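You operate a simulated robot arm through the tools that you are given. There is no shell and no other tool. Be economical: measure what you need, move in short steps, check, and stop when the job is done.

You are at the controls of a simulated robot arm. One attempt, no reset.

TASK
Glue the green knob on to the green lid and put the lid in the white tray.
Fine: two dabs, weight on till it sets, pen and weight back. Set down upright: steel weight.

Only the result counts: the job must be done as asked and must still hold three seconds after the hand-in. Knocking over, shifting, dropping, spilling or breaking anything else fails it. Lids that push on must go on centred and level and be pressed home; caps that screw on are set level and turned clockwise until they are tight.

THE ROBOT
A 7-joint arm with a two-finger parallel gripper, fixed in place. Base frame: the origin is at the foot of the arm, x ahead of it, y to its left, z up; the work surface is at about z = 904. Lengths are in mm, angles in rad, forces in N, time in s.
With the tool pointing down near the work surface it reaches from about 340 to 740 mm from the base axis. Its first joint turns from -2.007 to 2.007 rad. Payload 3.91 kg.
The TCP is the grasp point between the finger pads, 30 mm short of the fingertips. In the tool frame z runs along the fingers and y along their closing line. The gripper opens to 110 mm. The fingers are 20 mm wide and 10 mm thick; the gripper's body (48 by 112 mm) begins 55 mm behind the TCP.
Orientation is told as [roll, pitch, yaw] about the base's x, y, z axes, in that order, counted from this pose: with the fingers straight down and closing along the base's y, the tool's x points along the base's -x, its y along +y and its z along -z.

THE INTERFACE
- The arm moves only by the tool drive_tool. Its argument "series" is a list of rows, each a list of 2 entries, a list of its own where there are three numbers: the shift along the tool's x, y, z in mm, then the turn, a rotation vector about the tool's x, y, z in rad. In form: [[[x, y, z], [ax, ay, az]], ...]. A call has 1 to 8 rows; each row shifts and turns the commanded pose from where the row before left it, along the tool's axes as they then stand. "gripper" is the gripper command, from -1 (fully open) to 1 (shut), values between in proportion, set as the call begins (left out, the last holds). A row lasts 0.2 s, in which the tool goes at most 50 mm and 0.15 rad; a call with a longer step from one row to the next is refused whole, and so is a gripper value outside its range. A pose out of reach is approached as far as the arm can. The call stops where the force on the tool passes 40 N (or 10 N more than at its start, if that is more) or the arm is blocked; 0.2 s more then pass. The fingers move at their own pace (about 108 mm/s each) and stop on an object; they squeeze with about 34 N. The grip force told is the motor's: it shows also when the fingers shut on nothing. Time passes only in rows, and 0.2 s behind the last, so rows that do not move let the fingers close. It gives the time, the measured TCP pose, the force on the tool (base axes), the opening and the grip force at its end, in the units of the frame above (readings bear some noise), with the torque about the TCP (base axes, N m) and any sound that the robot's microphone picked up.
- Cameras (640 x 400 px; columns grow to the right, rows downward): "scene" is fixed at [50.5, -499.9, 1650.5]; the picture's right is [0.91, -0.41, 0.00], its down [-0.24, -0.53, -0.82] and it looks along [0.33, 0.74, -0.58] (base axes); focal length 319 px, centre (320, 200). "wrist" rides on the gripper at [72, 17, -103] in the tool frame; the picture's right is [-0.23, 0.97, 0.00], its down [-0.76, -0.18, -0.62] and it looks along [-0.61, -0.14, 0.78] (tool axes); focal length 222 px, centre (320, 200). There is no depth. A picture from a camera that has moved, and an enlarged one, comes with that camera's place and axes in the base frame and with its lens.
- snapshot(camera): a new picture of that camera. No time passes.
- raise_lower(by): slides the trunk up (or, below 0, down) by that many mm; the arm rides with it, the base frame stays. It gives what a move gives, with no picture.
- zoom(camera, box): a new picture of the part [left, top, right, bottom] of that camera's present view, enlarged. No time passes.
- finish_job(): hands the job in; it is judged then, once.

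Go step by step. Nothing tells you positions but the pictures and the camera data: compare them with the known pose of the tool, close in by small moves and look again before you grip or let go. The budget is 120 turns and 84 pictures, counting those below and the enlarged ones. Unless the task says otherwise, let go and move clear before handing in, and close with one line.

The tools are called after ">>>" as name(argument=value, ...) on one line, values as JSON. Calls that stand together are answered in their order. drive_tool: Moves the arm, as the interface text tells. Its arguments: {"type":"object","properties":{"series":{"type":"array"},"gripper":{"type":"number"}},"required":["series"]} The other tools are called the same way: raise_lower (by) slides the trunk up or down; snapshot (camera) takes a picture; zoom (camera, box) takes an enlarged picture of a part of a camera's view; finish_job () hands the job in.

At the start:

```text
time_s: 0.0
ee_pos: [456.6, 296.6, 1234.8]
tool_rot: [0.001, 0.0, -0.001]
ft_force: [0.5, -0.4, 0.2]
moment: [0.04, 0.0, -0.01]
gripper_width: 110.1
gripper_force: 0.0
trunk travel left (down, up): [-850.0, 140.0]
```

scene: 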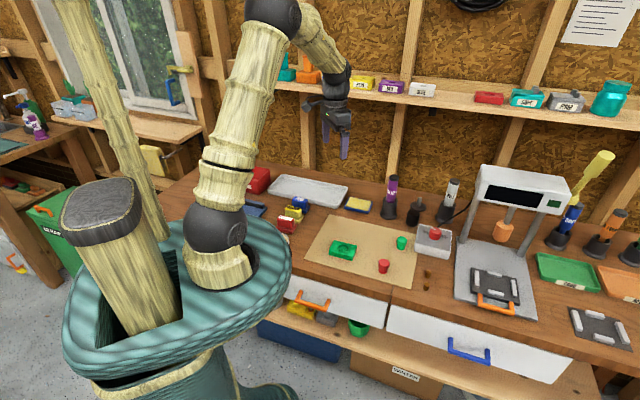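
wrist: 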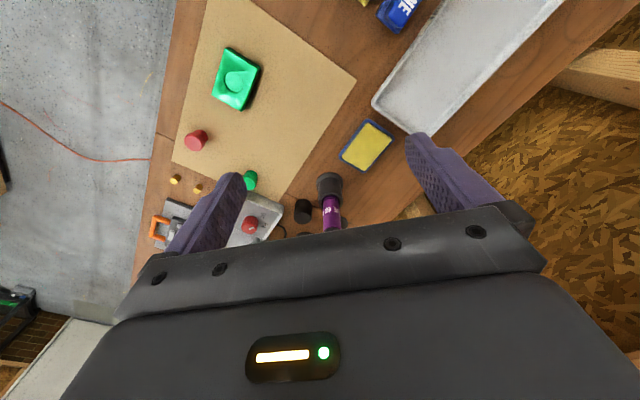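

I see a bench with a mat holding a green lid, a green knob and a red knob, with several pens and holders behind. I'll look closer before moving.

>>> zoom(camera="scene", box=[240, 160, 480, 310])

>>> zoom(camera="scene", box=[440, 140, 640, 350])

>>> zoom(camera="wrist", box=[140, 0, 460, 240])

```text
2.67 times, centred on (360, 235) of scene
camera zoom: at [50.5, -499.9, 1650.5], right [0.91, -0.41, 0.0], down [-0.24, -0.53, -0.82], along [0.33, 0.74, -0.58], focal length 851 px, centre (213, 107)
```

zoom: 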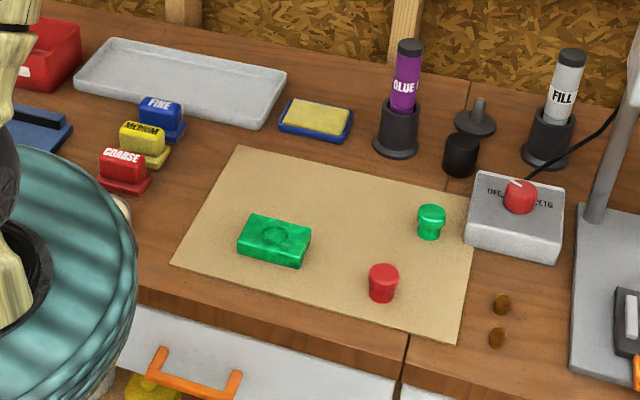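

```text
1.90 times, centred on (540, 245) of scene
camera zoom: at [50.5, -499.9, 1650.5], right [0.91, -0.41, 0.0], down [-0.24, -0.53, -0.82], along [0.33, 0.74, -0.58], focal length 608 px, centre (-99, 114)
```

zoom: 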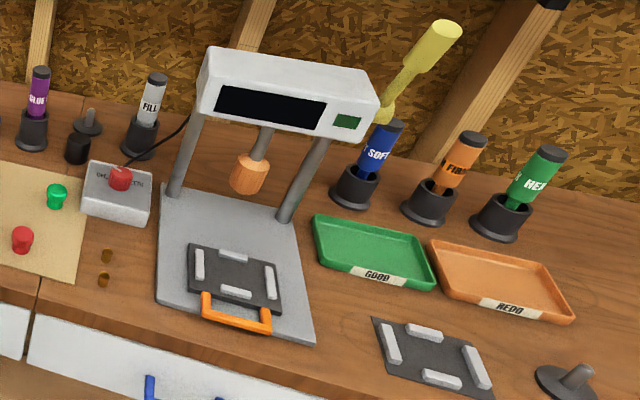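

```text
1.67 times, centred on (300, 120) of wrist
camera zoom: at [382.8, 314.3, 1336.9], right [0.23, 0.97, 0.0], down [0.76, -0.18, 0.62], along [0.61, -0.14, -0.78], focal length 370 px, centre (353, 333)
```

zoom: 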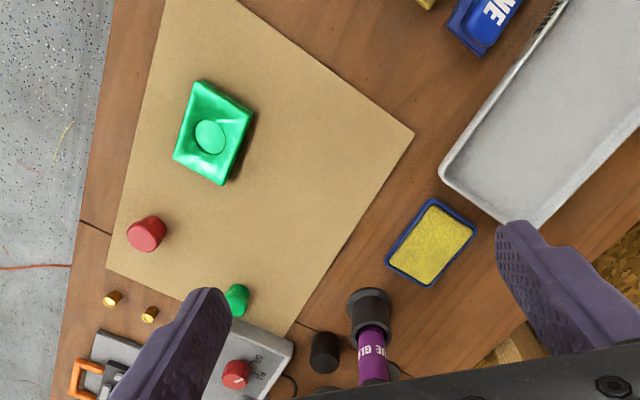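

I take the lid to be near (418,143), the knob near (612,96) and the glue pen near (673,261). Next I'll check the weight, the notice on the wall and the switch box.

>>> zoom(camera="scene", box=[550, 0, 640, 56])

>>> zoom(camera="scene", box=[370, 170, 466, 260])

>>> drive_tool(series=[[[0, -40, 0], [0, 0, 0]], [[0, -40, 0], [0, 0, 0]], [[0, -40, 0], [0, 0, 0]], [[0, -40, 0], [0, 0, 0]], [[0, 0, 0], [0, 0, 0]]], gripper=-1)

```text
7.11 times, centred on (595, 28) of scene
camera zoom: at [50.5, -499.9, 1650.5], right [0.91, -0.41, 0.0], down [-0.24, -0.53, -0.82], along [0.33, 0.74, -0.58], focal length 2270 px, centre (-1636, 1423)
```

zoom: 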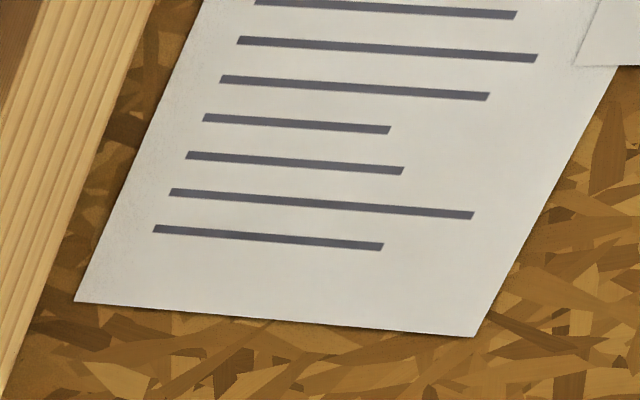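

```text
4.44 times, centred on (418, 215) of scene
camera zoom: at [50.5, -499.9, 1650.5], right [0.91, -0.41, 0.0], down [-0.24, -0.53, -0.82], along [0.33, 0.74, -0.58], focal length 1419 px, centre (-116, 133)
```

zoom: 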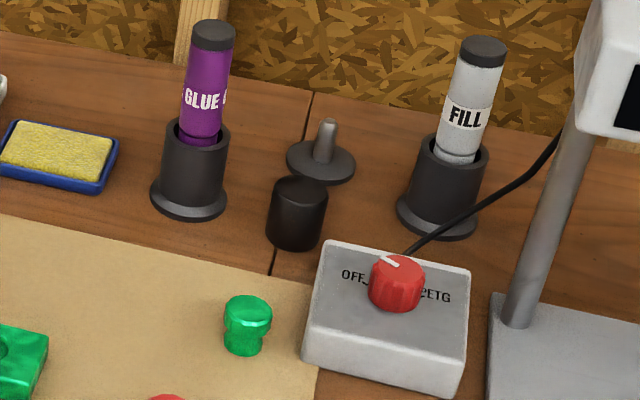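

```text
time_s: 1.2
ee_pos: [453.7, 136.4, 1235.9]
tool_rot: [0.001, 0.0, 0.002]
ft_force: [0.4, -0.5, -0.3]
moment: [0.0, 0.0, -0.02]
gripper_width: 109.9
gripper_force: 0.1
trunk travel left (down, up): [-850.0, 140.0]
```

The black cylinder, a disc with a stem and the switch box are all separate objects. I'll look from above.

>>> snapshot(camera="wrist")

>>> snapshot(camera="scene")

```text
76 pictures are left
camera wrist: at [380.6, 152.4, 1338.6], right [0.23, 0.97, 0.0], down [0.76, -0.18, 0.62], along [0.61, -0.14, -0.78], focal length 222 px, centre (320, 200)
```

wrist: 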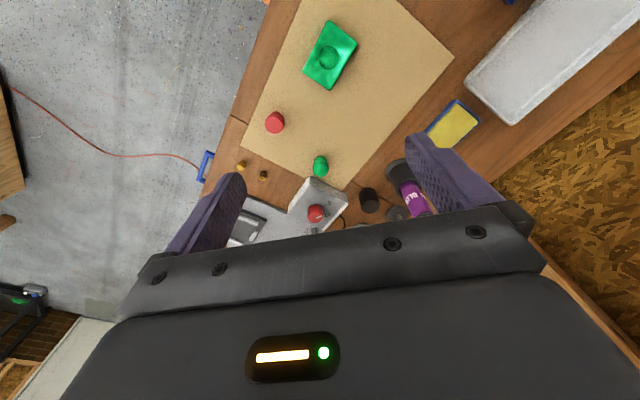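

```text
75 pictures are left
```

scene: 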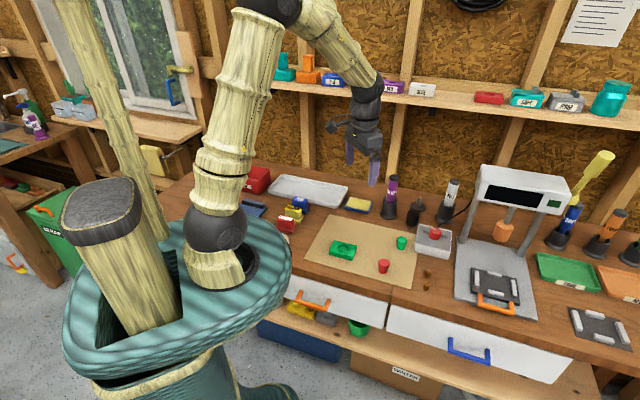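

The wrist view roughly agrees with my positions. I'll move towards the glue pen, staying above it.

>>> drive_tool(series=[[[-29, 23, 15], [0, 0, 0]], [[-29, 23, 15], [0, 0, 0]], [[-29, 23, 15], [0, 0, 0]], [[-29, 23, 15], [0, 0, 0]], [[-29, 23, 15], [0, 0, 0]], [[0, 0, 0], [0, 0, 0]]])

>>> snapshot(camera="wrist")

>>> zoom(camera="scene", box=[330, 110, 490, 260])

```text
time_s: 2.6
ee_pos: [599.2, 252.2, 1158.8]
tool_rot: [-0.001, 0.002, 0.001]
ft_force: [-0.2, 0.1, -0.2]
moment: [-0.01, -0.03, 0.02]
gripper_width: 110.2
gripper_force: 0.0
trunk travel left (down, up): [-850.0, 140.0]
```

```text
74 pictures are left
camera wrist: at [526.6, 268.3, 1262.9], right [0.23, 0.97, 0.0], down [0.76, -0.18, 0.62], along [0.61, -0.14, -0.78], focal length 222 px, centre (320, 200)
```

wrist: 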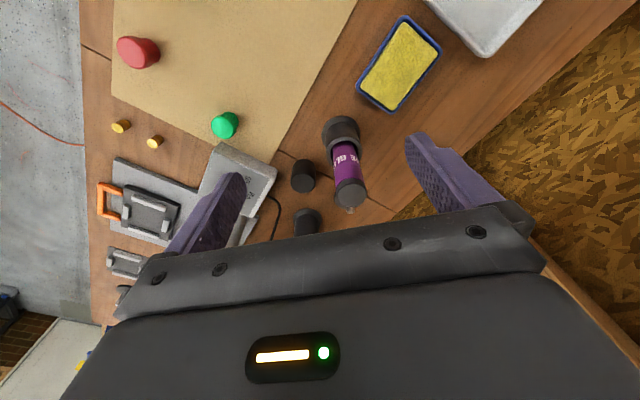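

```text
2.67 times, centred on (410, 185) of scene
camera zoom: at [50.5, -499.9, 1650.5], right [0.91, -0.41, 0.0], down [-0.24, -0.53, -0.82], along [0.33, 0.74, -0.58], focal length 851 px, centre (80, 240)
```

zoom: 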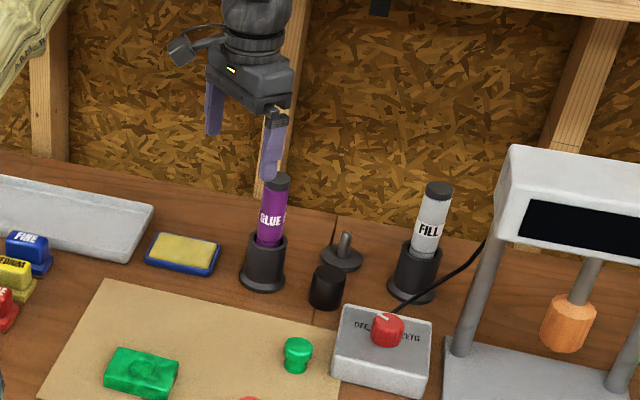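

The pen stands upright near (672,266). I'll move above it and check the alignment.

>>> drive_tool(series=[[[-24, 4, 8], [0, 0, 0]], [[-24, 4, 8], [0, 0, 0]], [[-24, 5, 8], [0, 0, 0]], [[0, 0, 15], [0, 0, 0]], [[0, 0, 0], [0, 0, 0]]])

>>> snapshot(camera="wrist")

>>> zoom(camera="scene", box=[330, 110, 490, 260])

```text
time_s: 3.8
ee_pos: [671.4, 265.0, 1120.8]
tool_rot: [0.0, -0.001, -0.001]
ft_force: [0.1, -0.1, -0.3]
moment: [-0.02, 0.0, 0.02]
gripper_width: 110.0
gripper_force: 0.2
trunk travel left (down, up): [-850.0, 140.0]
```

```text
72 pictures are left
camera wrist: at [599.8, 282.1, 1223.5], right [0.23, 0.97, 0.0], down [0.76, -0.18, 0.62], along [0.61, -0.14, -0.78], focal length 222 px, centre (320, 200)
```

wrist: 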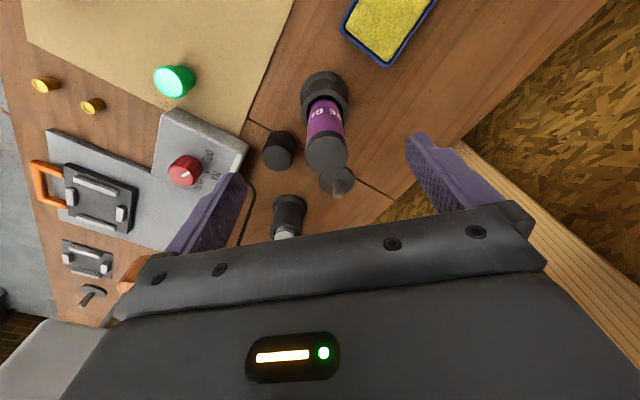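

```text
2.67 times, centred on (410, 185) of scene
camera zoom: at [50.5, -499.9, 1650.5], right [0.91, -0.41, 0.0], down [-0.24, -0.53, -0.82], along [0.33, 0.74, -0.58], focal length 851 px, centre (80, 240)
```

zoom: 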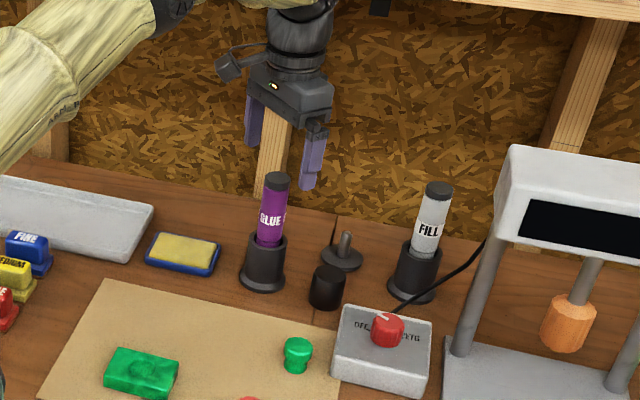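

The pen lies almost on the tool axis, about 4 mm off in y. I'll descend to z≈1032 and grip it above the holder.

>>> drive_tool(series=[[[-1, 4, 20], [0, 0, 0]], [[-1, 0, 25], [0, 0, 0]], [[0, 0, 25], [0, 0, 0]], [[0, 0, 18], [0, 0, 0]], [[0, 0, 0], [0, 0, 0]], [[0, 0, 0], [0, 0, 0]]])

>>> snapshot(camera="wrist")

>>> zoom(camera="scene", box=[330, 110, 490, 260])

```text
time_s: 5.2
ee_pos: [673.6, 268.0, 1030.6]
tool_rot: [0.001, 0.0, 0.003]
ft_force: [-0.4, 0.0, 0.1]
moment: [-0.03, 0.02, 0.01]
gripper_width: 110.0
gripper_force: 0.0
trunk travel left (down, up): [-850.0, 140.0]
```

```text
70 pictures are left
camera wrist: at [601.3, 285.3, 1133.5], right [0.23, 0.97, 0.0], down [0.76, -0.18, 0.62], along [0.61, -0.14, -0.78], focal length 222 px, centre (320, 200)
```

wrist: 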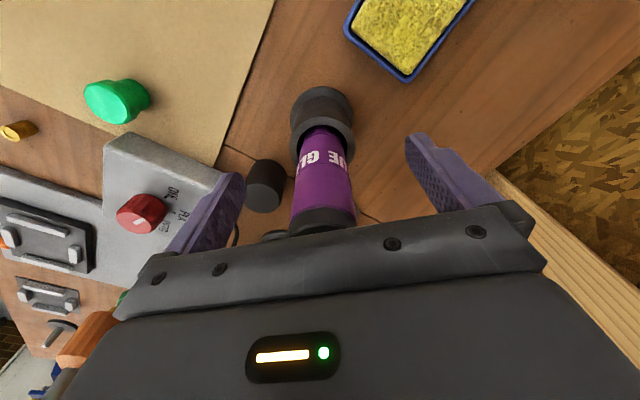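

```text
2.67 times, centred on (410, 185) of scene
camera zoom: at [50.5, -499.9, 1650.5], right [0.91, -0.41, 0.0], down [-0.24, -0.53, -0.82], along [0.33, 0.74, -0.58], focal length 851 px, centre (80, 240)
```

zoom: 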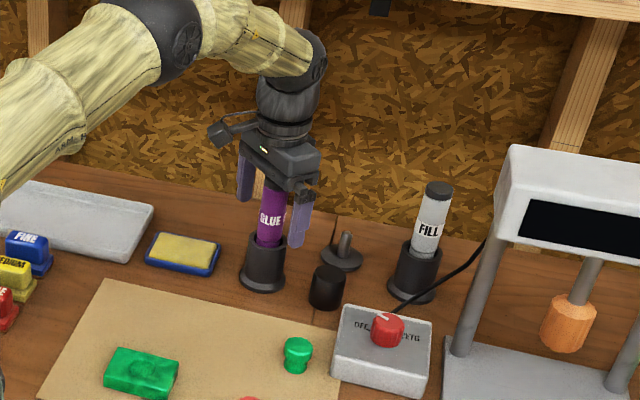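

The pen is centred between the fingers, so I'll close on it.

>>> drive_tool(series=[[[0, 2, 0], [0, 0, 0]], [[0, 0, 0], [0, 0, 0]], [[0, 0, 0], [0, 0, 0]], [[0, 0, 0], [0, 0, 0]]], gripper=1)

>>> snapshot(camera="wrist")

```text
time_s: 6.2
ee_pos: [673.5, 270.3, 1029.9]
tool_rot: [0.0, 0.001, -0.001]
ft_force: [-0.3, -0.6, -0.3]
moment: [0.03, 0.01, -0.02]
gripper_width: 32.4
gripper_force: 34.0
trunk travel left (down, up): [-850.0, 140.0]
```

```text
68 pictures are left
camera wrist: at [601.5, 287.9, 1134.1], right [0.23, 0.97, 0.0], down [0.76, -0.18, 0.62], along [0.61, -0.14, -0.78], focal length 222 px, centre (320, 200)
```

wrist: 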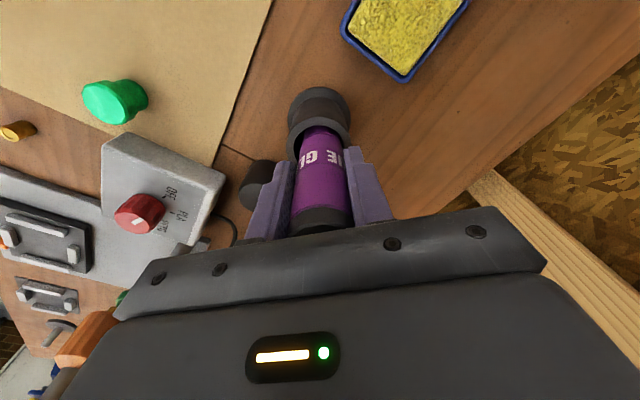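

The grip is firm at 32.4 mm with no side force. I'll lift straight up.

>>> drive_tool(series=[[[0, 0, -15], [0, 0, 0]], [[0, 0, -20], [0, 0, 0]], [[0, 0, -20], [0, 0, 0]], [[0, 0, -20], [0, 0, 0]], [[0, 0, -20], [0, 0, 0]], [[0, 0, -20], [0, 0, 0]], [[0, 0, 0], [0, 0, 0]]])

>>> zoom(camera="scene", box=[330, 80, 490, 260])

>>> snapshot(camera="wrist")

```text
time_s: 7.8
ee_pos: [671.7, 270.1, 1147.5]
tool_rot: [0.0, 0.0, -0.001]
ft_force: [0.3, -0.4, -0.7]
moment: [-0.01, 0.01, 0.02]
gripper_width: 32.3
gripper_force: 34.0
trunk travel left (down, up): [-850.0, 140.0]
```

```text
2.22 times, centred on (410, 170) of scene
camera zoom: at [50.5, -499.9, 1650.5], right [0.91, -0.41, 0.0], down [-0.24, -0.53, -0.82], along [0.33, 0.74, -0.58], focal length 710 px, centre (120, 267)
```

zoom: 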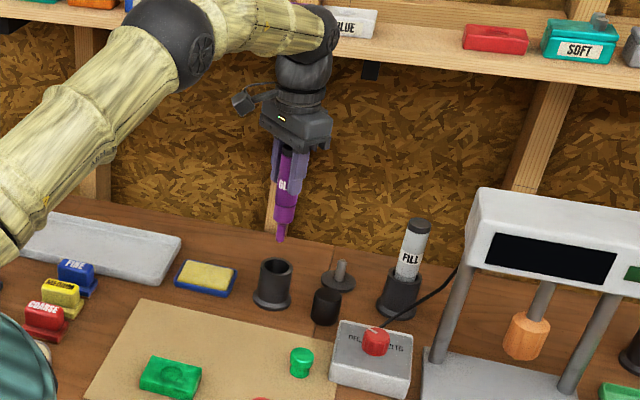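

```text
66 pictures are left
camera wrist: at [600.5, 287.8, 1251.4], right [0.23, 0.97, 0.0], down [0.76, -0.18, 0.62], along [0.61, -0.14, -0.78], focal length 222 px, centre (320, 200)
```

wrist: 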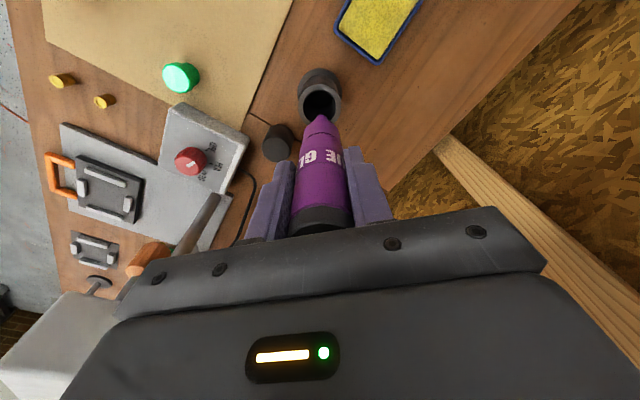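

The tip is about 123 mm below the TCP, and the pen is straight and clear of its holder. I'll carry it over to the lid.

>>> drive_tool(series=[[[35, -17, 0], [0, 0, 0]], [[36, -17, 0], [0, 0, 0]], [[36, -17, 0], [0, 0, 0]], [[36, -17, 0], [0, 0, 0]], [[36, -17, 0], [0, 0, 0]], [[36, -17, 0], [0, 0, 0]], [[35, -17, 0], [0, 0, 0]], [[0, 0, 0], [0, 0, 0]]])

>>> snapshot(camera="wrist")

>>> zoom(camera="scene", box=[290, 150, 420, 290])

```text
time_s: 9.6
ee_pos: [424.1, 151.5, 1145.7]
tool_rot: [0.001, 0.0, 0.0]
ft_force: [-0.1, 0.4, -1.6]
moment: [0.01, 0.01, 0.0]
gripper_width: 32.4
gripper_force: 34.2
trunk travel left (down, up): [-850.0, 140.0]
```

```text
65 pictures are left
camera wrist: at [351.6, 167.9, 1248.5], right [0.23, 0.97, 0.0], down [0.76, -0.18, 0.62], along [0.61, -0.14, -0.78], focal length 222 px, centre (320, 200)
```

wrist: 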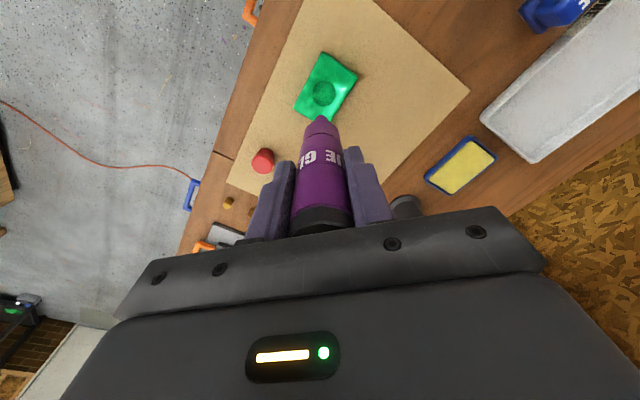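

```text
2.86 times, centred on (355, 220) of scene
camera zoom: at [50.5, -499.9, 1650.5], right [0.91, -0.41, 0.0], down [-0.24, -0.53, -0.82], along [0.33, 0.74, -0.58], focal length 912 px, centre (220, 143)
```

zoom: 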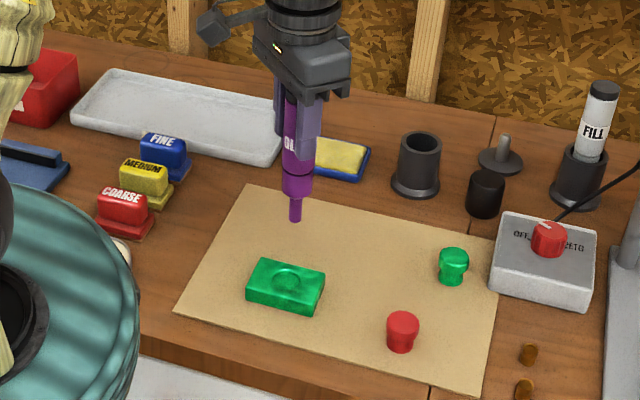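

The lid centre comes out near (422,156). I'll lower the tip to about 25 mm above it and check.

>>> drive_tool(series=[[[2, 4.5, 10], [0, 0, 0]], [[0, 0, 20], [0, 0, 0]], [[0, 0, 20], [0, 0, 0]], [[0, 0, 15], [0, 0, 0]], [[0, 0, 0], [0, 0, 0]]])

>>> zoom(camera="wrist", box=[240, 20, 400, 160])

>>> zoom(camera="scene", box=[310, 190, 390, 270])

```text
time_s: 10.8
ee_pos: [422.5, 154.7, 1080.0]
tool_rot: [0.001, 0.0, 0.0]
ft_force: [0.9, 0.3, -0.9]
moment: [-0.02, 0.0, 0.04]
gripper_width: 32.3
gripper_force: 33.8
trunk travel left (down, up): [-850.0, 140.0]
```

```text
2.86 times, centred on (320, 90) of wrist
camera zoom: at [350.0, 172.1, 1184.4], right [0.23, 0.97, 0.0], down [0.76, -0.18, 0.62], along [0.61, -0.14, -0.78], focal length 635 px, centre (320, 514)
```

zoom: 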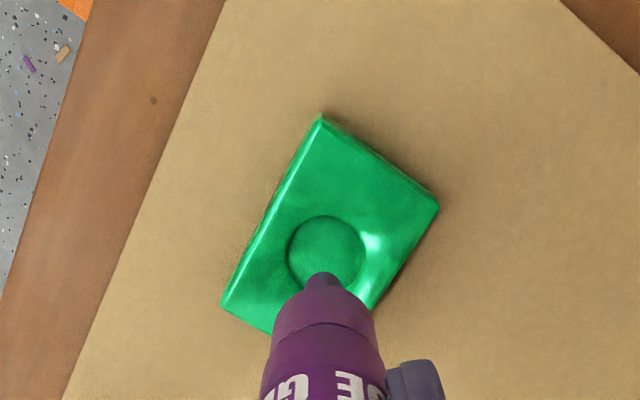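

```text
5.00 times, centred on (350, 230) of scene
camera zoom: at [50.5, -499.9, 1650.5], right [0.91, -0.41, 0.0], down [-0.24, -0.53, -0.82], along [0.33, 0.74, -0.58], focal length 1596 px, centre (170, 50)
```

zoom: 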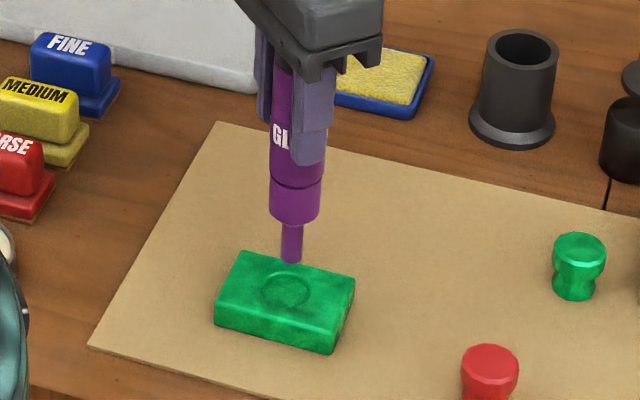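

The seat is centred at about (423,157) with a top near z≈925. I'll shift to the first dab spot, 6 mm to −y, and come down slowly.

>>> drive_tool(series=[[[-0.5, -3.7, 8], [0, 0, 0]], [[0, 0, 8], [0, 0, 0]], [[0, 0, 4], [0, 0, 0]], [[0, 0, 2], [0, 0, 0]], [[0, 0, 0], [0, 0, 0]]])

>>> zoom(camera="scene", box=[320, 210, 380, 260])

>>> zoom(camera="wrist", box=[260, 50, 380, 150])

```text
time_s: 12.0
ee_pos: [422.4, 151.9, 1059.1]
tool_rot: [0.0, 0.001, 0.001]
ft_force: [0.6, -0.6, -0.8]
moment: [-0.02, -0.01, 0.01]
gripper_width: 32.2
gripper_force: 34.0
trunk travel left (down, up): [-850.0, 140.0]
```

```text
8.00 times, centred on (350, 235) of scene
camera zoom: at [50.5, -499.9, 1650.5], right [0.91, -0.41, 0.0], down [-0.24, -0.53, -0.82], along [0.33, 0.74, -0.58], focal length 2554 px, centre (80, -80)
```

zoom: 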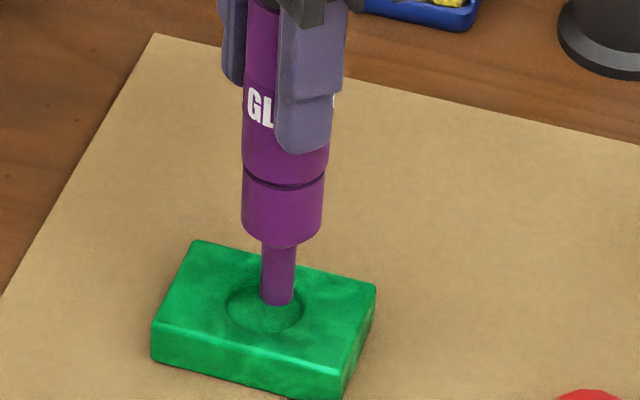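

```text
4.00 times, centred on (320, 100) of wrist
camera zoom: at [350.6, 169.0, 1163.0], right [0.23, 0.97, 0.0], down [0.76, -0.18, 0.62], along [0.61, -0.14, -0.78], focal length 888 px, centre (320, 600)
```

zoom: 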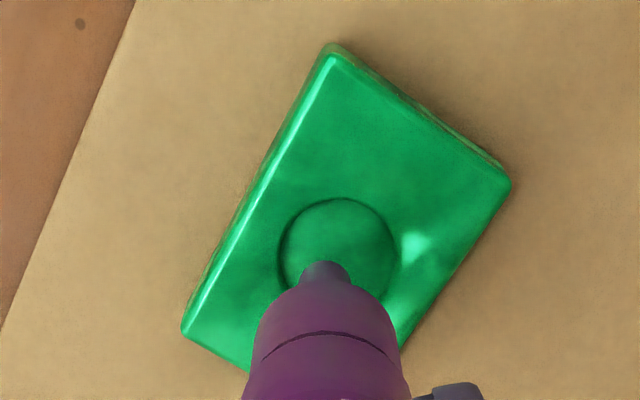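

The tip is over the −y part of the seat, a few mm above. I'll go down in small steps until it touches.

>>> drive_tool(series=[[[0, -1, 2], [0, 0, 0]], [[0, 0, 2], [0, 0, 0]], [[0, 0, 2], [0, 0, 0]], [[0, 0, 0], [0, 0, 0]]])

>>> zoom(camera="scene", box=[320, 210, 380, 260])

```text
time_s: 13.0
ee_pos: [422.3, 152.6, 1053.7]
tool_rot: [0.001, 0.001, 0.001]
ft_force: [0.6, 0.3, -0.7]
moment: [0.03, 0.0, -0.02]
gripper_width: 32.3
gripper_force: 33.8
trunk travel left (down, up): [-850.0, 140.0]
```

```text
8.00 times, centred on (350, 235) of scene
camera zoom: at [50.5, -499.9, 1650.5], right [0.91, -0.41, 0.0], down [-0.24, -0.53, -0.82], along [0.33, 0.74, -0.58], focal length 2554 px, centre (80, -80)
```

zoom: 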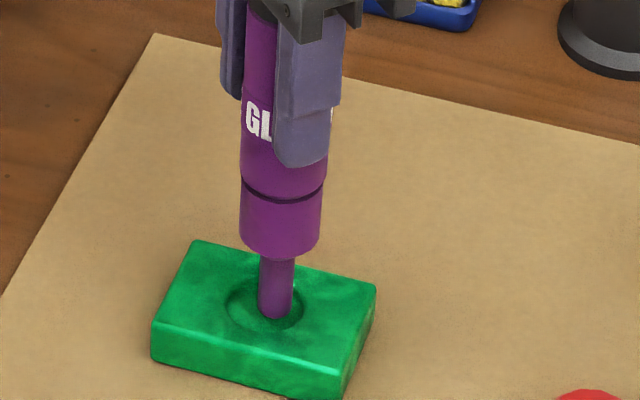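

It is close but there's no contact force yet, so I'll continue in 1 mm steps.

>>> drive_tool(series=[[[0, 0, 1], [0, 0, 0]], [[0, 0, 1], [0, 0, 0]], [[0, 0, 1], [0, 0, 0]], [[0, 0, 0], [0, 0, 0]]])

```text
time_s: 14.0
ee_pos: [422.7, 153.3, 1051.5]
tool_rot: [-0.001, 0.0, 0.001]
ft_force: [-0.5, -0.5, 0.1]
moment: [-0.02, 0.01, -0.02]
gripper_width: 32.0
gripper_force: 34.1
trunk travel left (down, up): [-850.0, 140.0]
```

>>> drive_tool(series=[[[0, 0, 1], [0, 0, 0]], [[0, 0, 1], [0, 0, 0]], [[0, 0, 0], [0, 0, 0]]])

>>> zoom(camera="scene", box=[320, 210, 380, 260])

```text
time_s: 14.8
ee_pos: [421.8, 152.6, 1050.2]
tool_rot: [0.003, -0.004, 0.0]
ft_force: [0.0, -0.7, 23.4]
moment: [-0.01, -0.16, -0.04]
gripper_width: 31.9
gripper_force: 34.2
trunk travel left (down, up): [-850.0, 140.0]
```

```text
8.00 times, centred on (350, 235) of scene
camera zoom: at [50.5, -499.9, 1650.5], right [0.91, -0.41, 0.0], down [-0.24, -0.53, -0.82], along [0.33, 0.74, -0.58], focal length 2554 px, centre (80, -80)
```

zoom: 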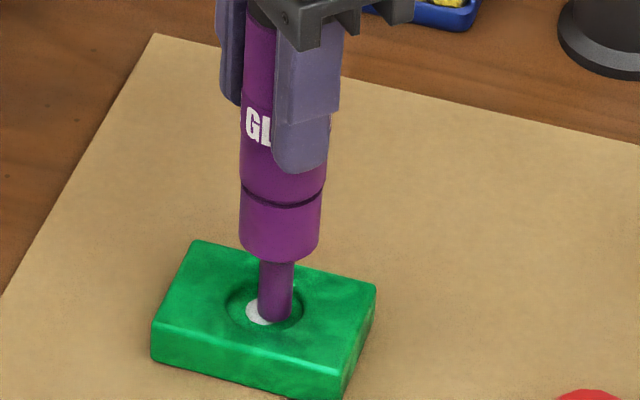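

The first white dab is down, with contact at TCP z≈1050.5. I'll lift off and inspect it.

>>> drive_tool(series=[[[0, 0, -6], [0, 0, 0]], [[0, 0, -10], [0, 0, 0]], [[0, 0, 0], [0, 0, 0]]])

>>> zoom(camera="scene", box=[320, 210, 380, 260])

>>> zoom(camera="wrist", box=[260, 50, 380, 150])

```text
time_s: 15.6
ee_pos: [421.4, 153.7, 1064.6]
tool_rot: [0.0, 0.003, 0.003]
ft_force: [0.1, 0.1, -1.2]
moment: [0.0, -0.01, -0.01]
gripper_width: 31.8
gripper_force: 33.8
trunk travel left (down, up): [-850.0, 140.0]
```

```text
8.00 times, centred on (350, 235) of scene
camera zoom: at [50.5, -499.9, 1650.5], right [0.91, -0.41, 0.0], down [-0.24, -0.53, -0.82], along [0.33, 0.74, -0.58], focal length 2554 px, centre (80, -80)
```

zoom: 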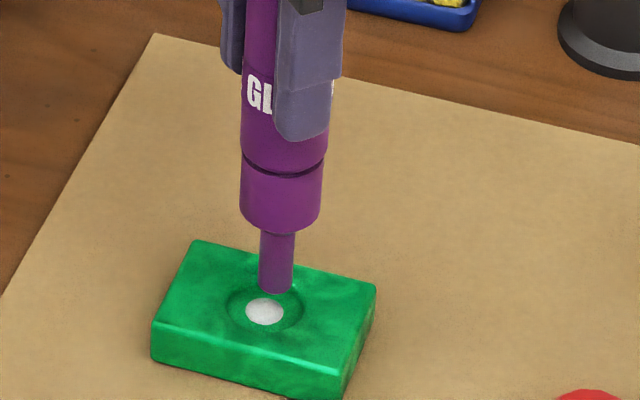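

```text
4.00 times, centred on (320, 100) of wrist
camera zoom: at [350.4, 170.0, 1168.6], right [0.23, 0.97, 0.0], down [0.76, -0.18, 0.62], along [0.61, -0.14, -0.78], focal length 888 px, centre (320, 600)
```

zoom: 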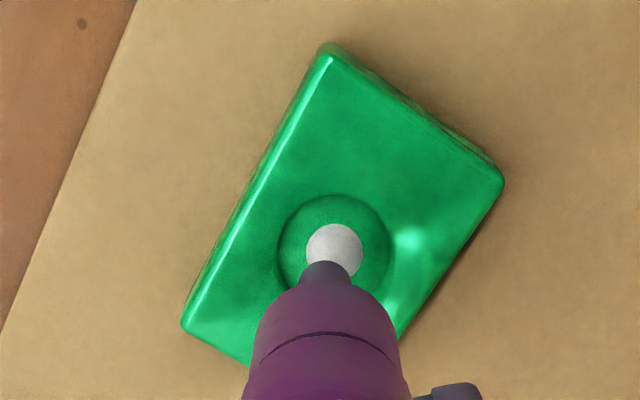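

The first dab sits almost exactly at the seat centre. I'll put the second about 6 mm to +y, still inside the seat.

>>> drive_tool(series=[[[0, 6, 0], [0, 0, 0]], [[0, 0, 6], [0, 0, 0]], [[0, 0, 4], [0, 0, 0]], [[0, 0, 2], [0, 0, 0]], [[0, 0, 1], [0, 0, 0]], [[0, 0, 1], [0, 0, 0]], [[0, 0, 1], [0, 0, 0]], [[0, 0, 0], [0, 0, 0]]])

```text
time_s: 17.4
ee_pos: [420.8, 159.6, 1049.7]
tool_rot: [0.0, 0.001, 0.0]
ft_force: [-0.9, -1.2, 2.6]
moment: [-0.07, 0.05, -0.02]
gripper_width: 31.8
gripper_force: 33.6
trunk travel left (down, up): [-850.0, 140.0]
```

>>> zoom(camera="scene", box=[320, 210, 380, 260])

```text
8.00 times, centred on (350, 235) of scene
camera zoom: at [50.5, -499.9, 1650.5], right [0.91, -0.41, 0.0], down [-0.24, -0.53, -0.82], along [0.33, 0.74, -0.58], focal length 2554 px, centre (80, -80)
```

zoom: 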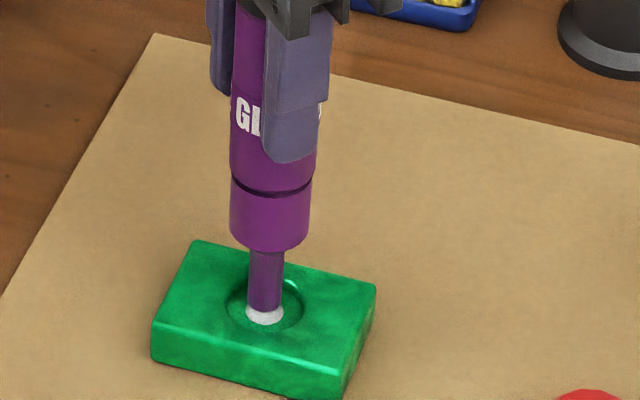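

Contact is only just beginning at 2.6 N, so I'll press 1 mm more to be sure of the dab and then look.

>>> drive_tool(series=[[[0, 0, 1], [0, 0, 0]], [[0, 0, 0], [0, 0, 0]]])

>>> zoom(camera="scene", box=[320, 210, 380, 260])

```text
time_s: 18.0
ee_pos: [420.9, 158.4, 1048.4]
tool_rot: [0.002, -0.002, 0.0]
ft_force: [0.0, 0.1, 15.3]
moment: [-0.04, -0.1, -0.03]
gripper_width: 31.8
gripper_force: 33.9
trunk travel left (down, up): [-850.0, 140.0]
```

```text
8.00 times, centred on (350, 235) of scene
camera zoom: at [50.5, -499.9, 1650.5], right [0.91, -0.41, 0.0], down [-0.24, -0.53, -0.82], along [0.33, 0.74, -0.58], focal length 2554 px, centre (80, -80)
```

zoom: 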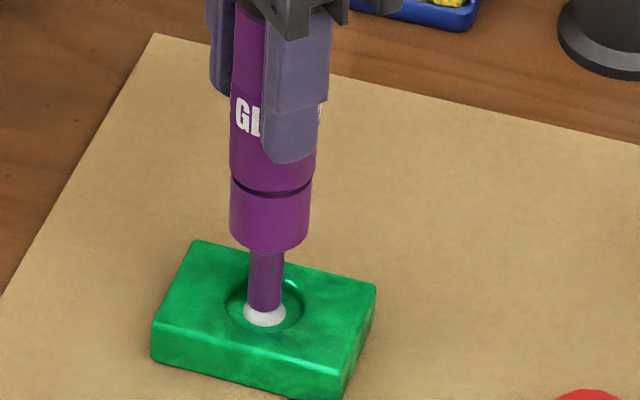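

>>> drive_tool(series=[[[0, 0, -8], [0, 0, 0]], [[0, 0, -20], [0, 0, 0]], [[0, 0, 0], [0, 0, 0]]])

>>> zoom(camera="scene", box=[320, 210, 380, 260])

>>> zoom(camera="wrist", box=[240, 20, 400, 160])

```text
time_s: 18.8
ee_pos: [421.6, 157.7, 1076.4]
tool_rot: [-0.001, 0.0, 0.0]
ft_force: [0.5, 0.3, -0.8]
moment: [0.02, 0.01, 0.0]
gripper_width: 31.9
gripper_force: 34.0
trunk travel left (down, up): [-850.0, 140.0]
```

```text
8.00 times, centred on (350, 235) of scene
camera zoom: at [50.5, -499.9, 1650.5], right [0.91, -0.41, 0.0], down [-0.24, -0.53, -0.82], along [0.33, 0.74, -0.58], focal length 2554 px, centre (80, -80)
```

zoom: 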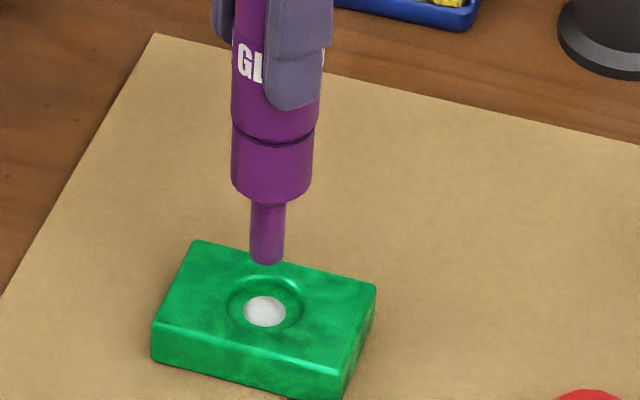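

```text
2.86 times, centred on (320, 90) of wrist
camera zoom: at [348.7, 175.4, 1180.1], right [0.23, 0.97, 0.0], down [0.76, -0.18, 0.62], along [0.61, -0.14, -0.78], focal length 635 px, centre (320, 514)
```

zoom: 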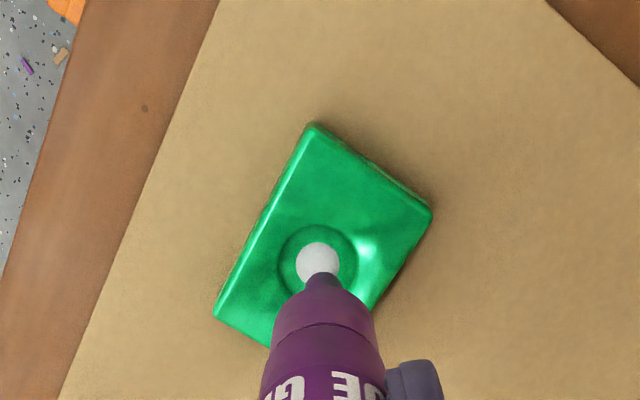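

The glue spot grew, so two dabs are on it, centred at about (423,157). Now I'll carry the pen back above its holder.

>>> drive_tool(series=[[[0, 0, -36], [0, 0, 0]], [[0, 0, -36], [0, 0, 0]], [[-41.8, 18.75, 0], [0, 0, 0]], [[-41.8, 18.75, 0], [0, 0, 0]], [[-41.8, 18.75, 0], [0, 0, 0]], [[-41.8, 18.75, 0], [0, 0, 0]], [[-41.8, 18.75, 0], [0, 0, 0]], [[-41.8, 18.75, 0], [0, 0, 0]]])

>>> snapshot(camera="wrist")

>>> zoom(camera="scene", box=[330, 80, 490, 260])

```text
time_s: 20.6
ee_pos: [673.9, 272.2, 1146.2]
tool_rot: [0.0, 0.006, 0.0]
ft_force: [0.1, 0.2, -1.2]
moment: [-0.02, 0.04, -0.01]
gripper_width: 31.6
gripper_force: 33.7
trunk travel left (down, up): [-850.0, 140.0]
```

```text
51 pictures are left
camera wrist: at [603.1, 288.4, 1250.2], right [0.23, 0.97, 0.0], down [0.76, -0.18, 0.62], along [0.6, -0.14, -0.78], focal length 222 px, centre (320, 200)
```

wrist: 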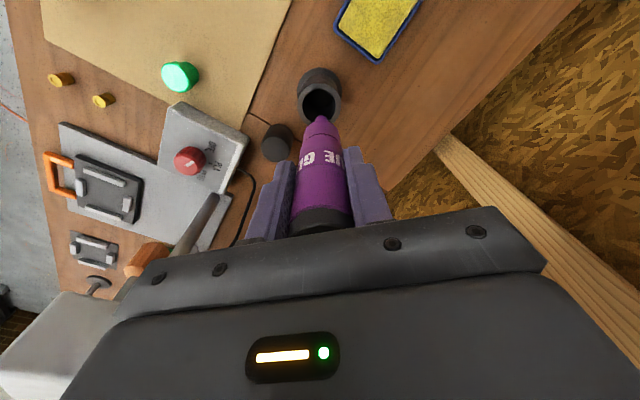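

```text
2.22 times, centred on (410, 170) of scene
camera zoom: at [50.5, -499.9, 1650.5], right [0.91, -0.41, 0.0], down [-0.24, -0.53, -0.82], along [0.33, 0.74, -0.58], focal length 710 px, centre (120, 267)
```

zoom: 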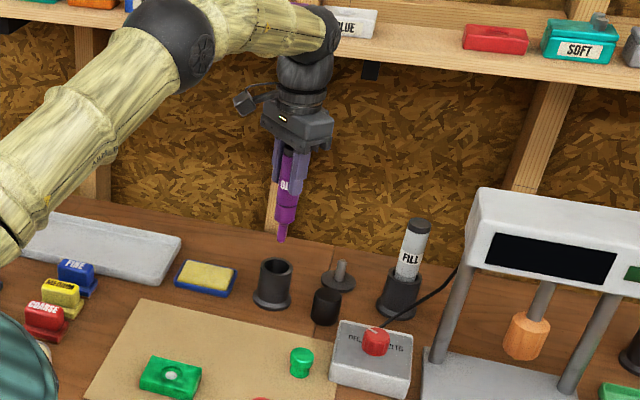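

The view nearly matches the lift-off view. I'll correct about 1–2 mm and lower the pen into the holder.

>>> drive_tool(series=[[[1, -1.2, 0], [0, 0, 0]], [[0, 0, 15], [0, 0, 0]], [[0, 0, 20], [0, 0, 0]], [[0, 0, 20], [0, 0, 0]], [[0, 0, 0], [0, 0, 0]]])

>>> zoom(camera="wrist", box=[240, 40, 400, 240])

```text
time_s: 21.8
ee_pos: [670.6, 269.8, 1091.5]
tool_rot: [0.0, 0.0, -0.002]
ft_force: [-0.6, -0.5, -1.3]
moment: [-0.01, 0.02, -0.03]
gripper_width: 32.2
gripper_force: 33.6
trunk travel left (down, up): [-850.0, 140.0]
```

```text
2.00 times, centred on (320, 140) of wrist
camera zoom: at [598.3, 286.7, 1195.3], right [0.23, 0.97, 0.0], down [0.76, -0.18, 0.62], along [0.61, -0.14, -0.78], focal length 444 px, centre (320, 320)
```

zoom: 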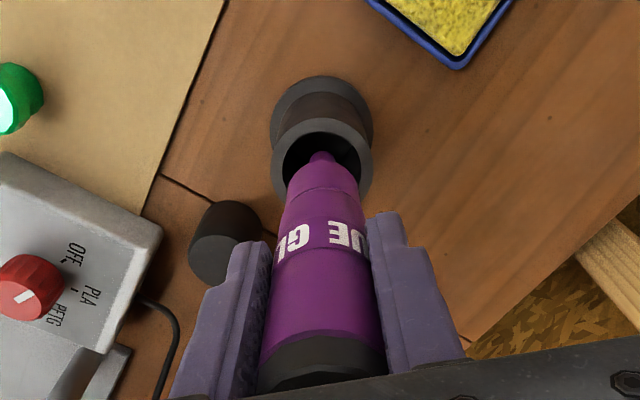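

The tip is entering the bore. I'll nudge x by +2 and keep lowering, watching the force.

>>> drive_tool(series=[[[-2, 0.5, 5], [0, 0, 0]], [[0, 0, 15], [0, 0, 0]], [[0, 0, 15], [0, 0, 0]], [[0, 0, 12], [0, 0, 0]], [[0, 0, 8], [0, 0, 0]], [[0, 0, 0], [0, 0, 0]]])

```text
time_s: 23.2
ee_pos: [673.7, 269.5, 1038.0]
tool_rot: [0.0, 0.002, 0.001]
ft_force: [0.0, 0.0, -0.3]
moment: [0.0, -0.01, -0.04]
gripper_width: 31.7
gripper_force: 33.9
trunk travel left (down, up): [-850.0, 140.0]
```

>>> drive_tool(series=[[[0, 0, 4], [0, 0, 0]], [[0, 0, 3], [0, 0, 0]], [[0, 0, 1], [0, 0, 0]], [[0, 0, 1], [0, 0, 0]], [[0, 0, 0], [0, 0, 0]]])

```text
time_s: 24.4
ee_pos: [672.8, 270.7, 1030.3]
tool_rot: [0.003, -0.006, -0.001]
ft_force: [0.7, -1.6, 19.4]
moment: [-0.11, -0.13, -0.01]
gripper_width: 31.9
gripper_force: 33.8
trunk travel left (down, up): [-850.0, 140.0]
```

The pen has bottomed in the holder. I'll release it and rise straight up.

>>> drive_tool(series=[[[0, 0, -1], [0, 0, 0]], [[0, 0, 0], [0, 0, 0]], [[0, 0, 0], [0, 0, 0]], [[0, 0, -20], [0, 0, 0]], [[0, 0, -30], [0, 0, 0]], [[0, 0, -30], [0, 0, 0]], [[0, 0, -10], [0, 0, 0]], [[0, 0, 0], [0, 0, 0]]], gripper=-0.6)

>>> zoom(camera="scene", box=[330, 100, 490, 260])

```text
time_s: 26.2
ee_pos: [674.6, 271.9, 1120.3]
tool_rot: [0.001, -0.001, 0.0]
ft_force: [-0.5, 0.7, 0.8]
moment: [0.01, 0.03, 0.0]
gripper_width: 87.9
gripper_force: 0.2
trunk travel left (down, up): [-850.0, 140.0]
```

```text
2.50 times, centred on (410, 180) of scene
camera zoom: at [50.5, -499.9, 1650.5], right [0.91, -0.41, 0.0], down [-0.24, -0.53, -0.82], along [0.33, 0.74, -0.58], focal length 798 px, centre (95, 250)
```

zoom: 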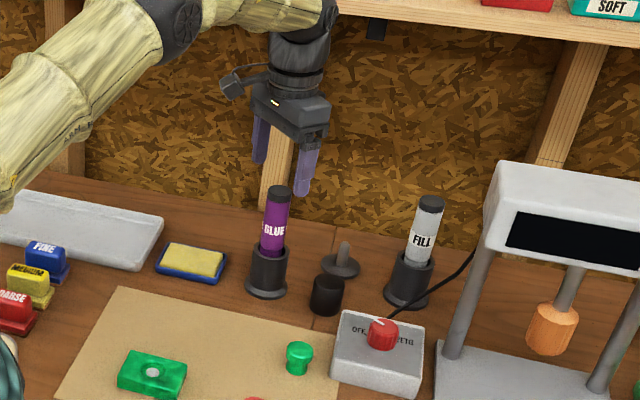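

The pen is home. Next I'll go above the knob at about (610,106).

>>> drive_tool(series=[[[14, -42, 0], [0, 0, 0]], [[14, -42, 0], [0, 0, 0]], [[14, -42, 0], [0, 0, 0]], [[14, -40, 0], [0, 0, 0]], [[8, 0, 30], [0, 0, 0]], [[0, 0, 30], [0, 0, 0]], [[0, 0, 0], [0, 0, 0]]])

>>> snapshot(camera="wrist")

>>> zoom(camera="scene", box=[370, 170, 470, 270])

```text
time_s: 27.8
ee_pos: [610.2, 103.9, 1061.6]
tool_rot: [0.001, -0.001, 0.0]
ft_force: [-0.5, -0.6, 0.3]
moment: [0.03, -0.01, 0.04]
gripper_width: 87.8
gripper_force: 0.0
trunk travel left (down, up): [-850.0, 140.0]
```

```text
47 pictures are left
camera wrist: at [539.1, 120.8, 1164.6], right [0.23, 0.97, 0.0], down [0.76, -0.18, 0.62], along [0.61, -0.14, -0.78], focal length 222 px, centre (320, 200)
```

wrist: 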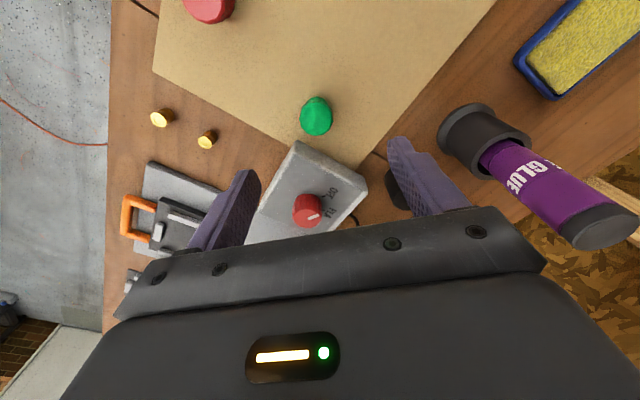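

```text
4.00 times, centred on (420, 220) of scene
camera zoom: at [50.5, -499.9, 1650.5], right [0.91, -0.41, 0.0], down [-0.24, -0.53, -0.82], along [0.33, 0.74, -0.58], focal length 1277 px, centre (-80, 120)
```

zoom: 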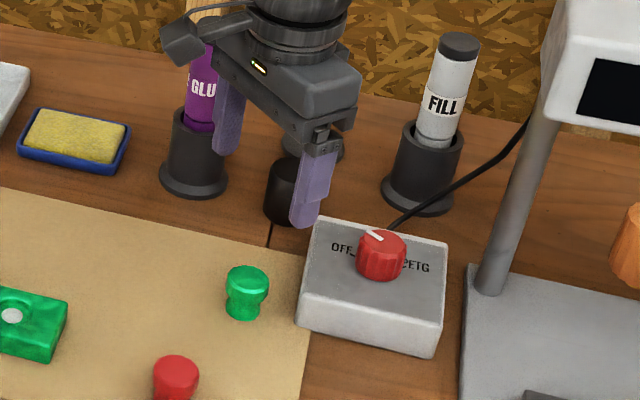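

The knob is near (608.6,100), with its top around z≈944. I'll come down to about 20 mm above the gripping height and check.

>>> drive_tool(series=[[[1.6, -3.7, 25], [0, 0, 0]], [[0, 0, 30], [0, 0, 0]], [[0, 0, 30], [0, 0, 0]], [[0, 0, 0], [0, 0, 0]]])

>>> snapshot(camera="wrist")

>>> zoom(camera="scene", box=[370, 170, 470, 270])

```text
time_s: 28.8
ee_pos: [608.9, 100.0, 973.3]
tool_rot: [-0.002, 0.001, 0.001]
ft_force: [0.1, -0.5, -0.7]
moment: [0.02, 0.07, -0.03]
gripper_width: 87.9
gripper_force: 0.1
trunk travel left (down, up): [-850.0, 140.0]
```

```text
45 pictures are left
camera wrist: at [537.5, 116.4, 1076.4], right [0.23, 0.97, 0.0], down [0.76, -0.18, 0.62], along [0.61, -0.14, -0.78], focal length 222 px, centre (320, 200)
```

wrist: 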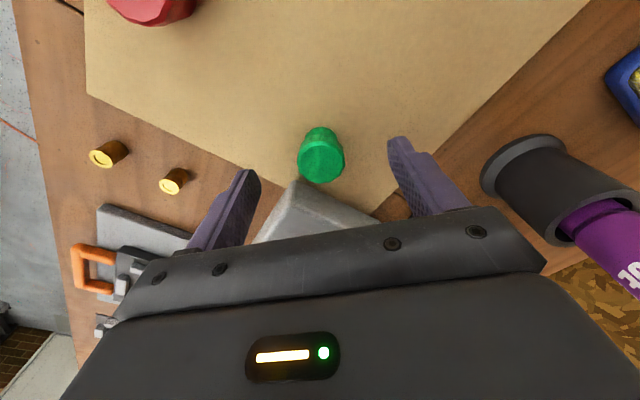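

```text
4.00 times, centred on (420, 220) of scene
camera zoom: at [50.5, -499.9, 1650.5], right [0.91, -0.41, 0.0], down [-0.24, -0.53, -0.82], along [0.33, 0.74, -0.58], focal length 1277 px, centre (-80, 120)
```

zoom: 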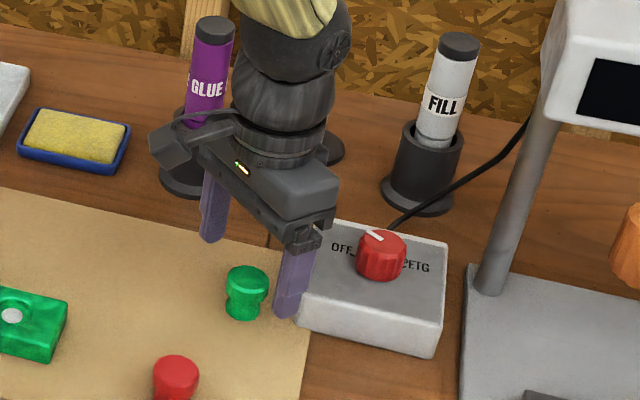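

The box corner is close to the −y finger's sweep. I'll yaw the gripper −0.3 rad to gain clearance, fine-tune, and go down to TCP z≈945.

>>> drive_tool(series=[[[1.3, 1, 0], [0, 0, 0.15]], [[0, 0, 0], [0, 0, 0.15]], [[0, 0, 14], [0, 0, 0]], [[0, 0, 14], [0, 0, 0]], [[0, 0, 0], [0, 0, 0]]])

>>> snapshot(camera="wrist")

>>> zoom(camera="scene", box=[380, 200, 460, 260])

```text
time_s: 30.0
ee_pos: [606.7, 101.4, 947.6]
tool_rot: [-0.001, 0.0, -0.3]
ft_force: [-0.2, -0.8, 0.1]
moment: [0.0, -0.01, 0.02]
gripper_width: 87.9
gripper_force: 0.0
trunk travel left (down, up): [-850.0, 140.0]
```

```text
43 pictures are left
camera wrist: at [543.1, 138.9, 1050.4], right [0.5, 0.86, 0.0], down [0.68, -0.39, 0.62], along [0.54, -0.31, -0.78], focal length 222 px, centre (320, 200)
```

wrist: 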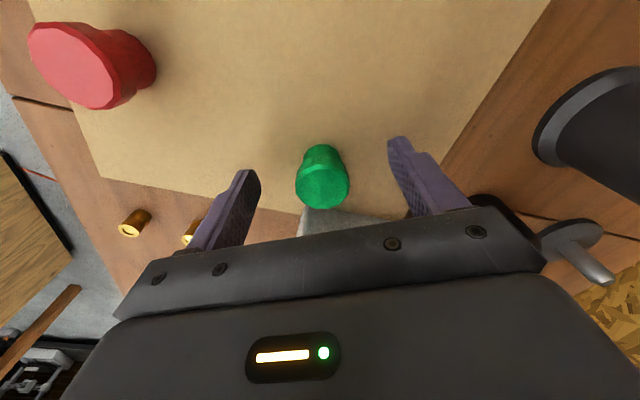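

```text
6.67 times, centred on (420, 230) of scene
camera zoom: at [50.5, -499.9, 1650.5], right [0.91, -0.41, 0.0], down [-0.24, -0.53, -0.82], along [0.33, 0.74, -0.58], focal length 2129 px, centre (-347, 0)
```

zoom: 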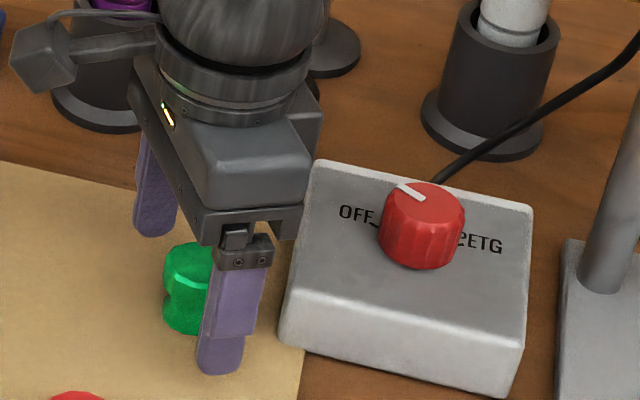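

The knob is between the pads, with clear room to the box. I'll close on it.

>>> drive_tool(series=[[[1.5, 1, 2], [0, 0, 0]], [[0, 0, 0], [0, 0, 0]], [[0, 0, 0], [0, 0, 0]], [[0, 0, 0], [0, 0, 0]]], gripper=1)

>>> snapshot(camera="wrist")

```text
time_s: 31.0
ee_pos: [605.8, 103.5, 946.0]
tool_rot: [-0.001, 0.0, -0.301]
ft_force: [0.2, 0.0, 1.0]
moment: [-0.01, 0.01, 0.02]
gripper_width: 32.1
gripper_force: 33.6
trunk travel left (down, up): [-850.0, 140.0]
```

```text
41 pictures are left
camera wrist: at [541.9, 140.9, 1048.5], right [0.5, 0.86, 0.0], down [0.68, -0.39, 0.62], along [0.54, -0.31, -0.78], focal length 222 px, centre (320, 200)
```

wrist: 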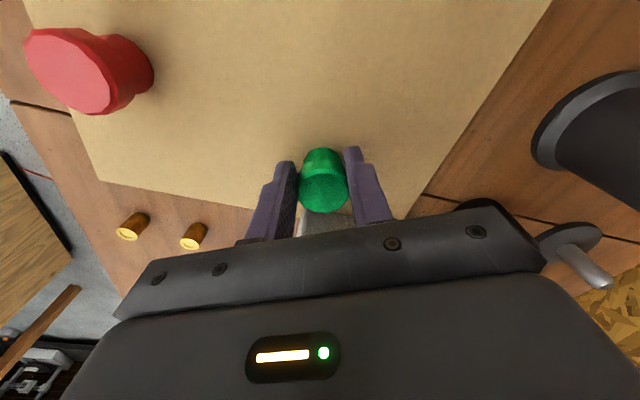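

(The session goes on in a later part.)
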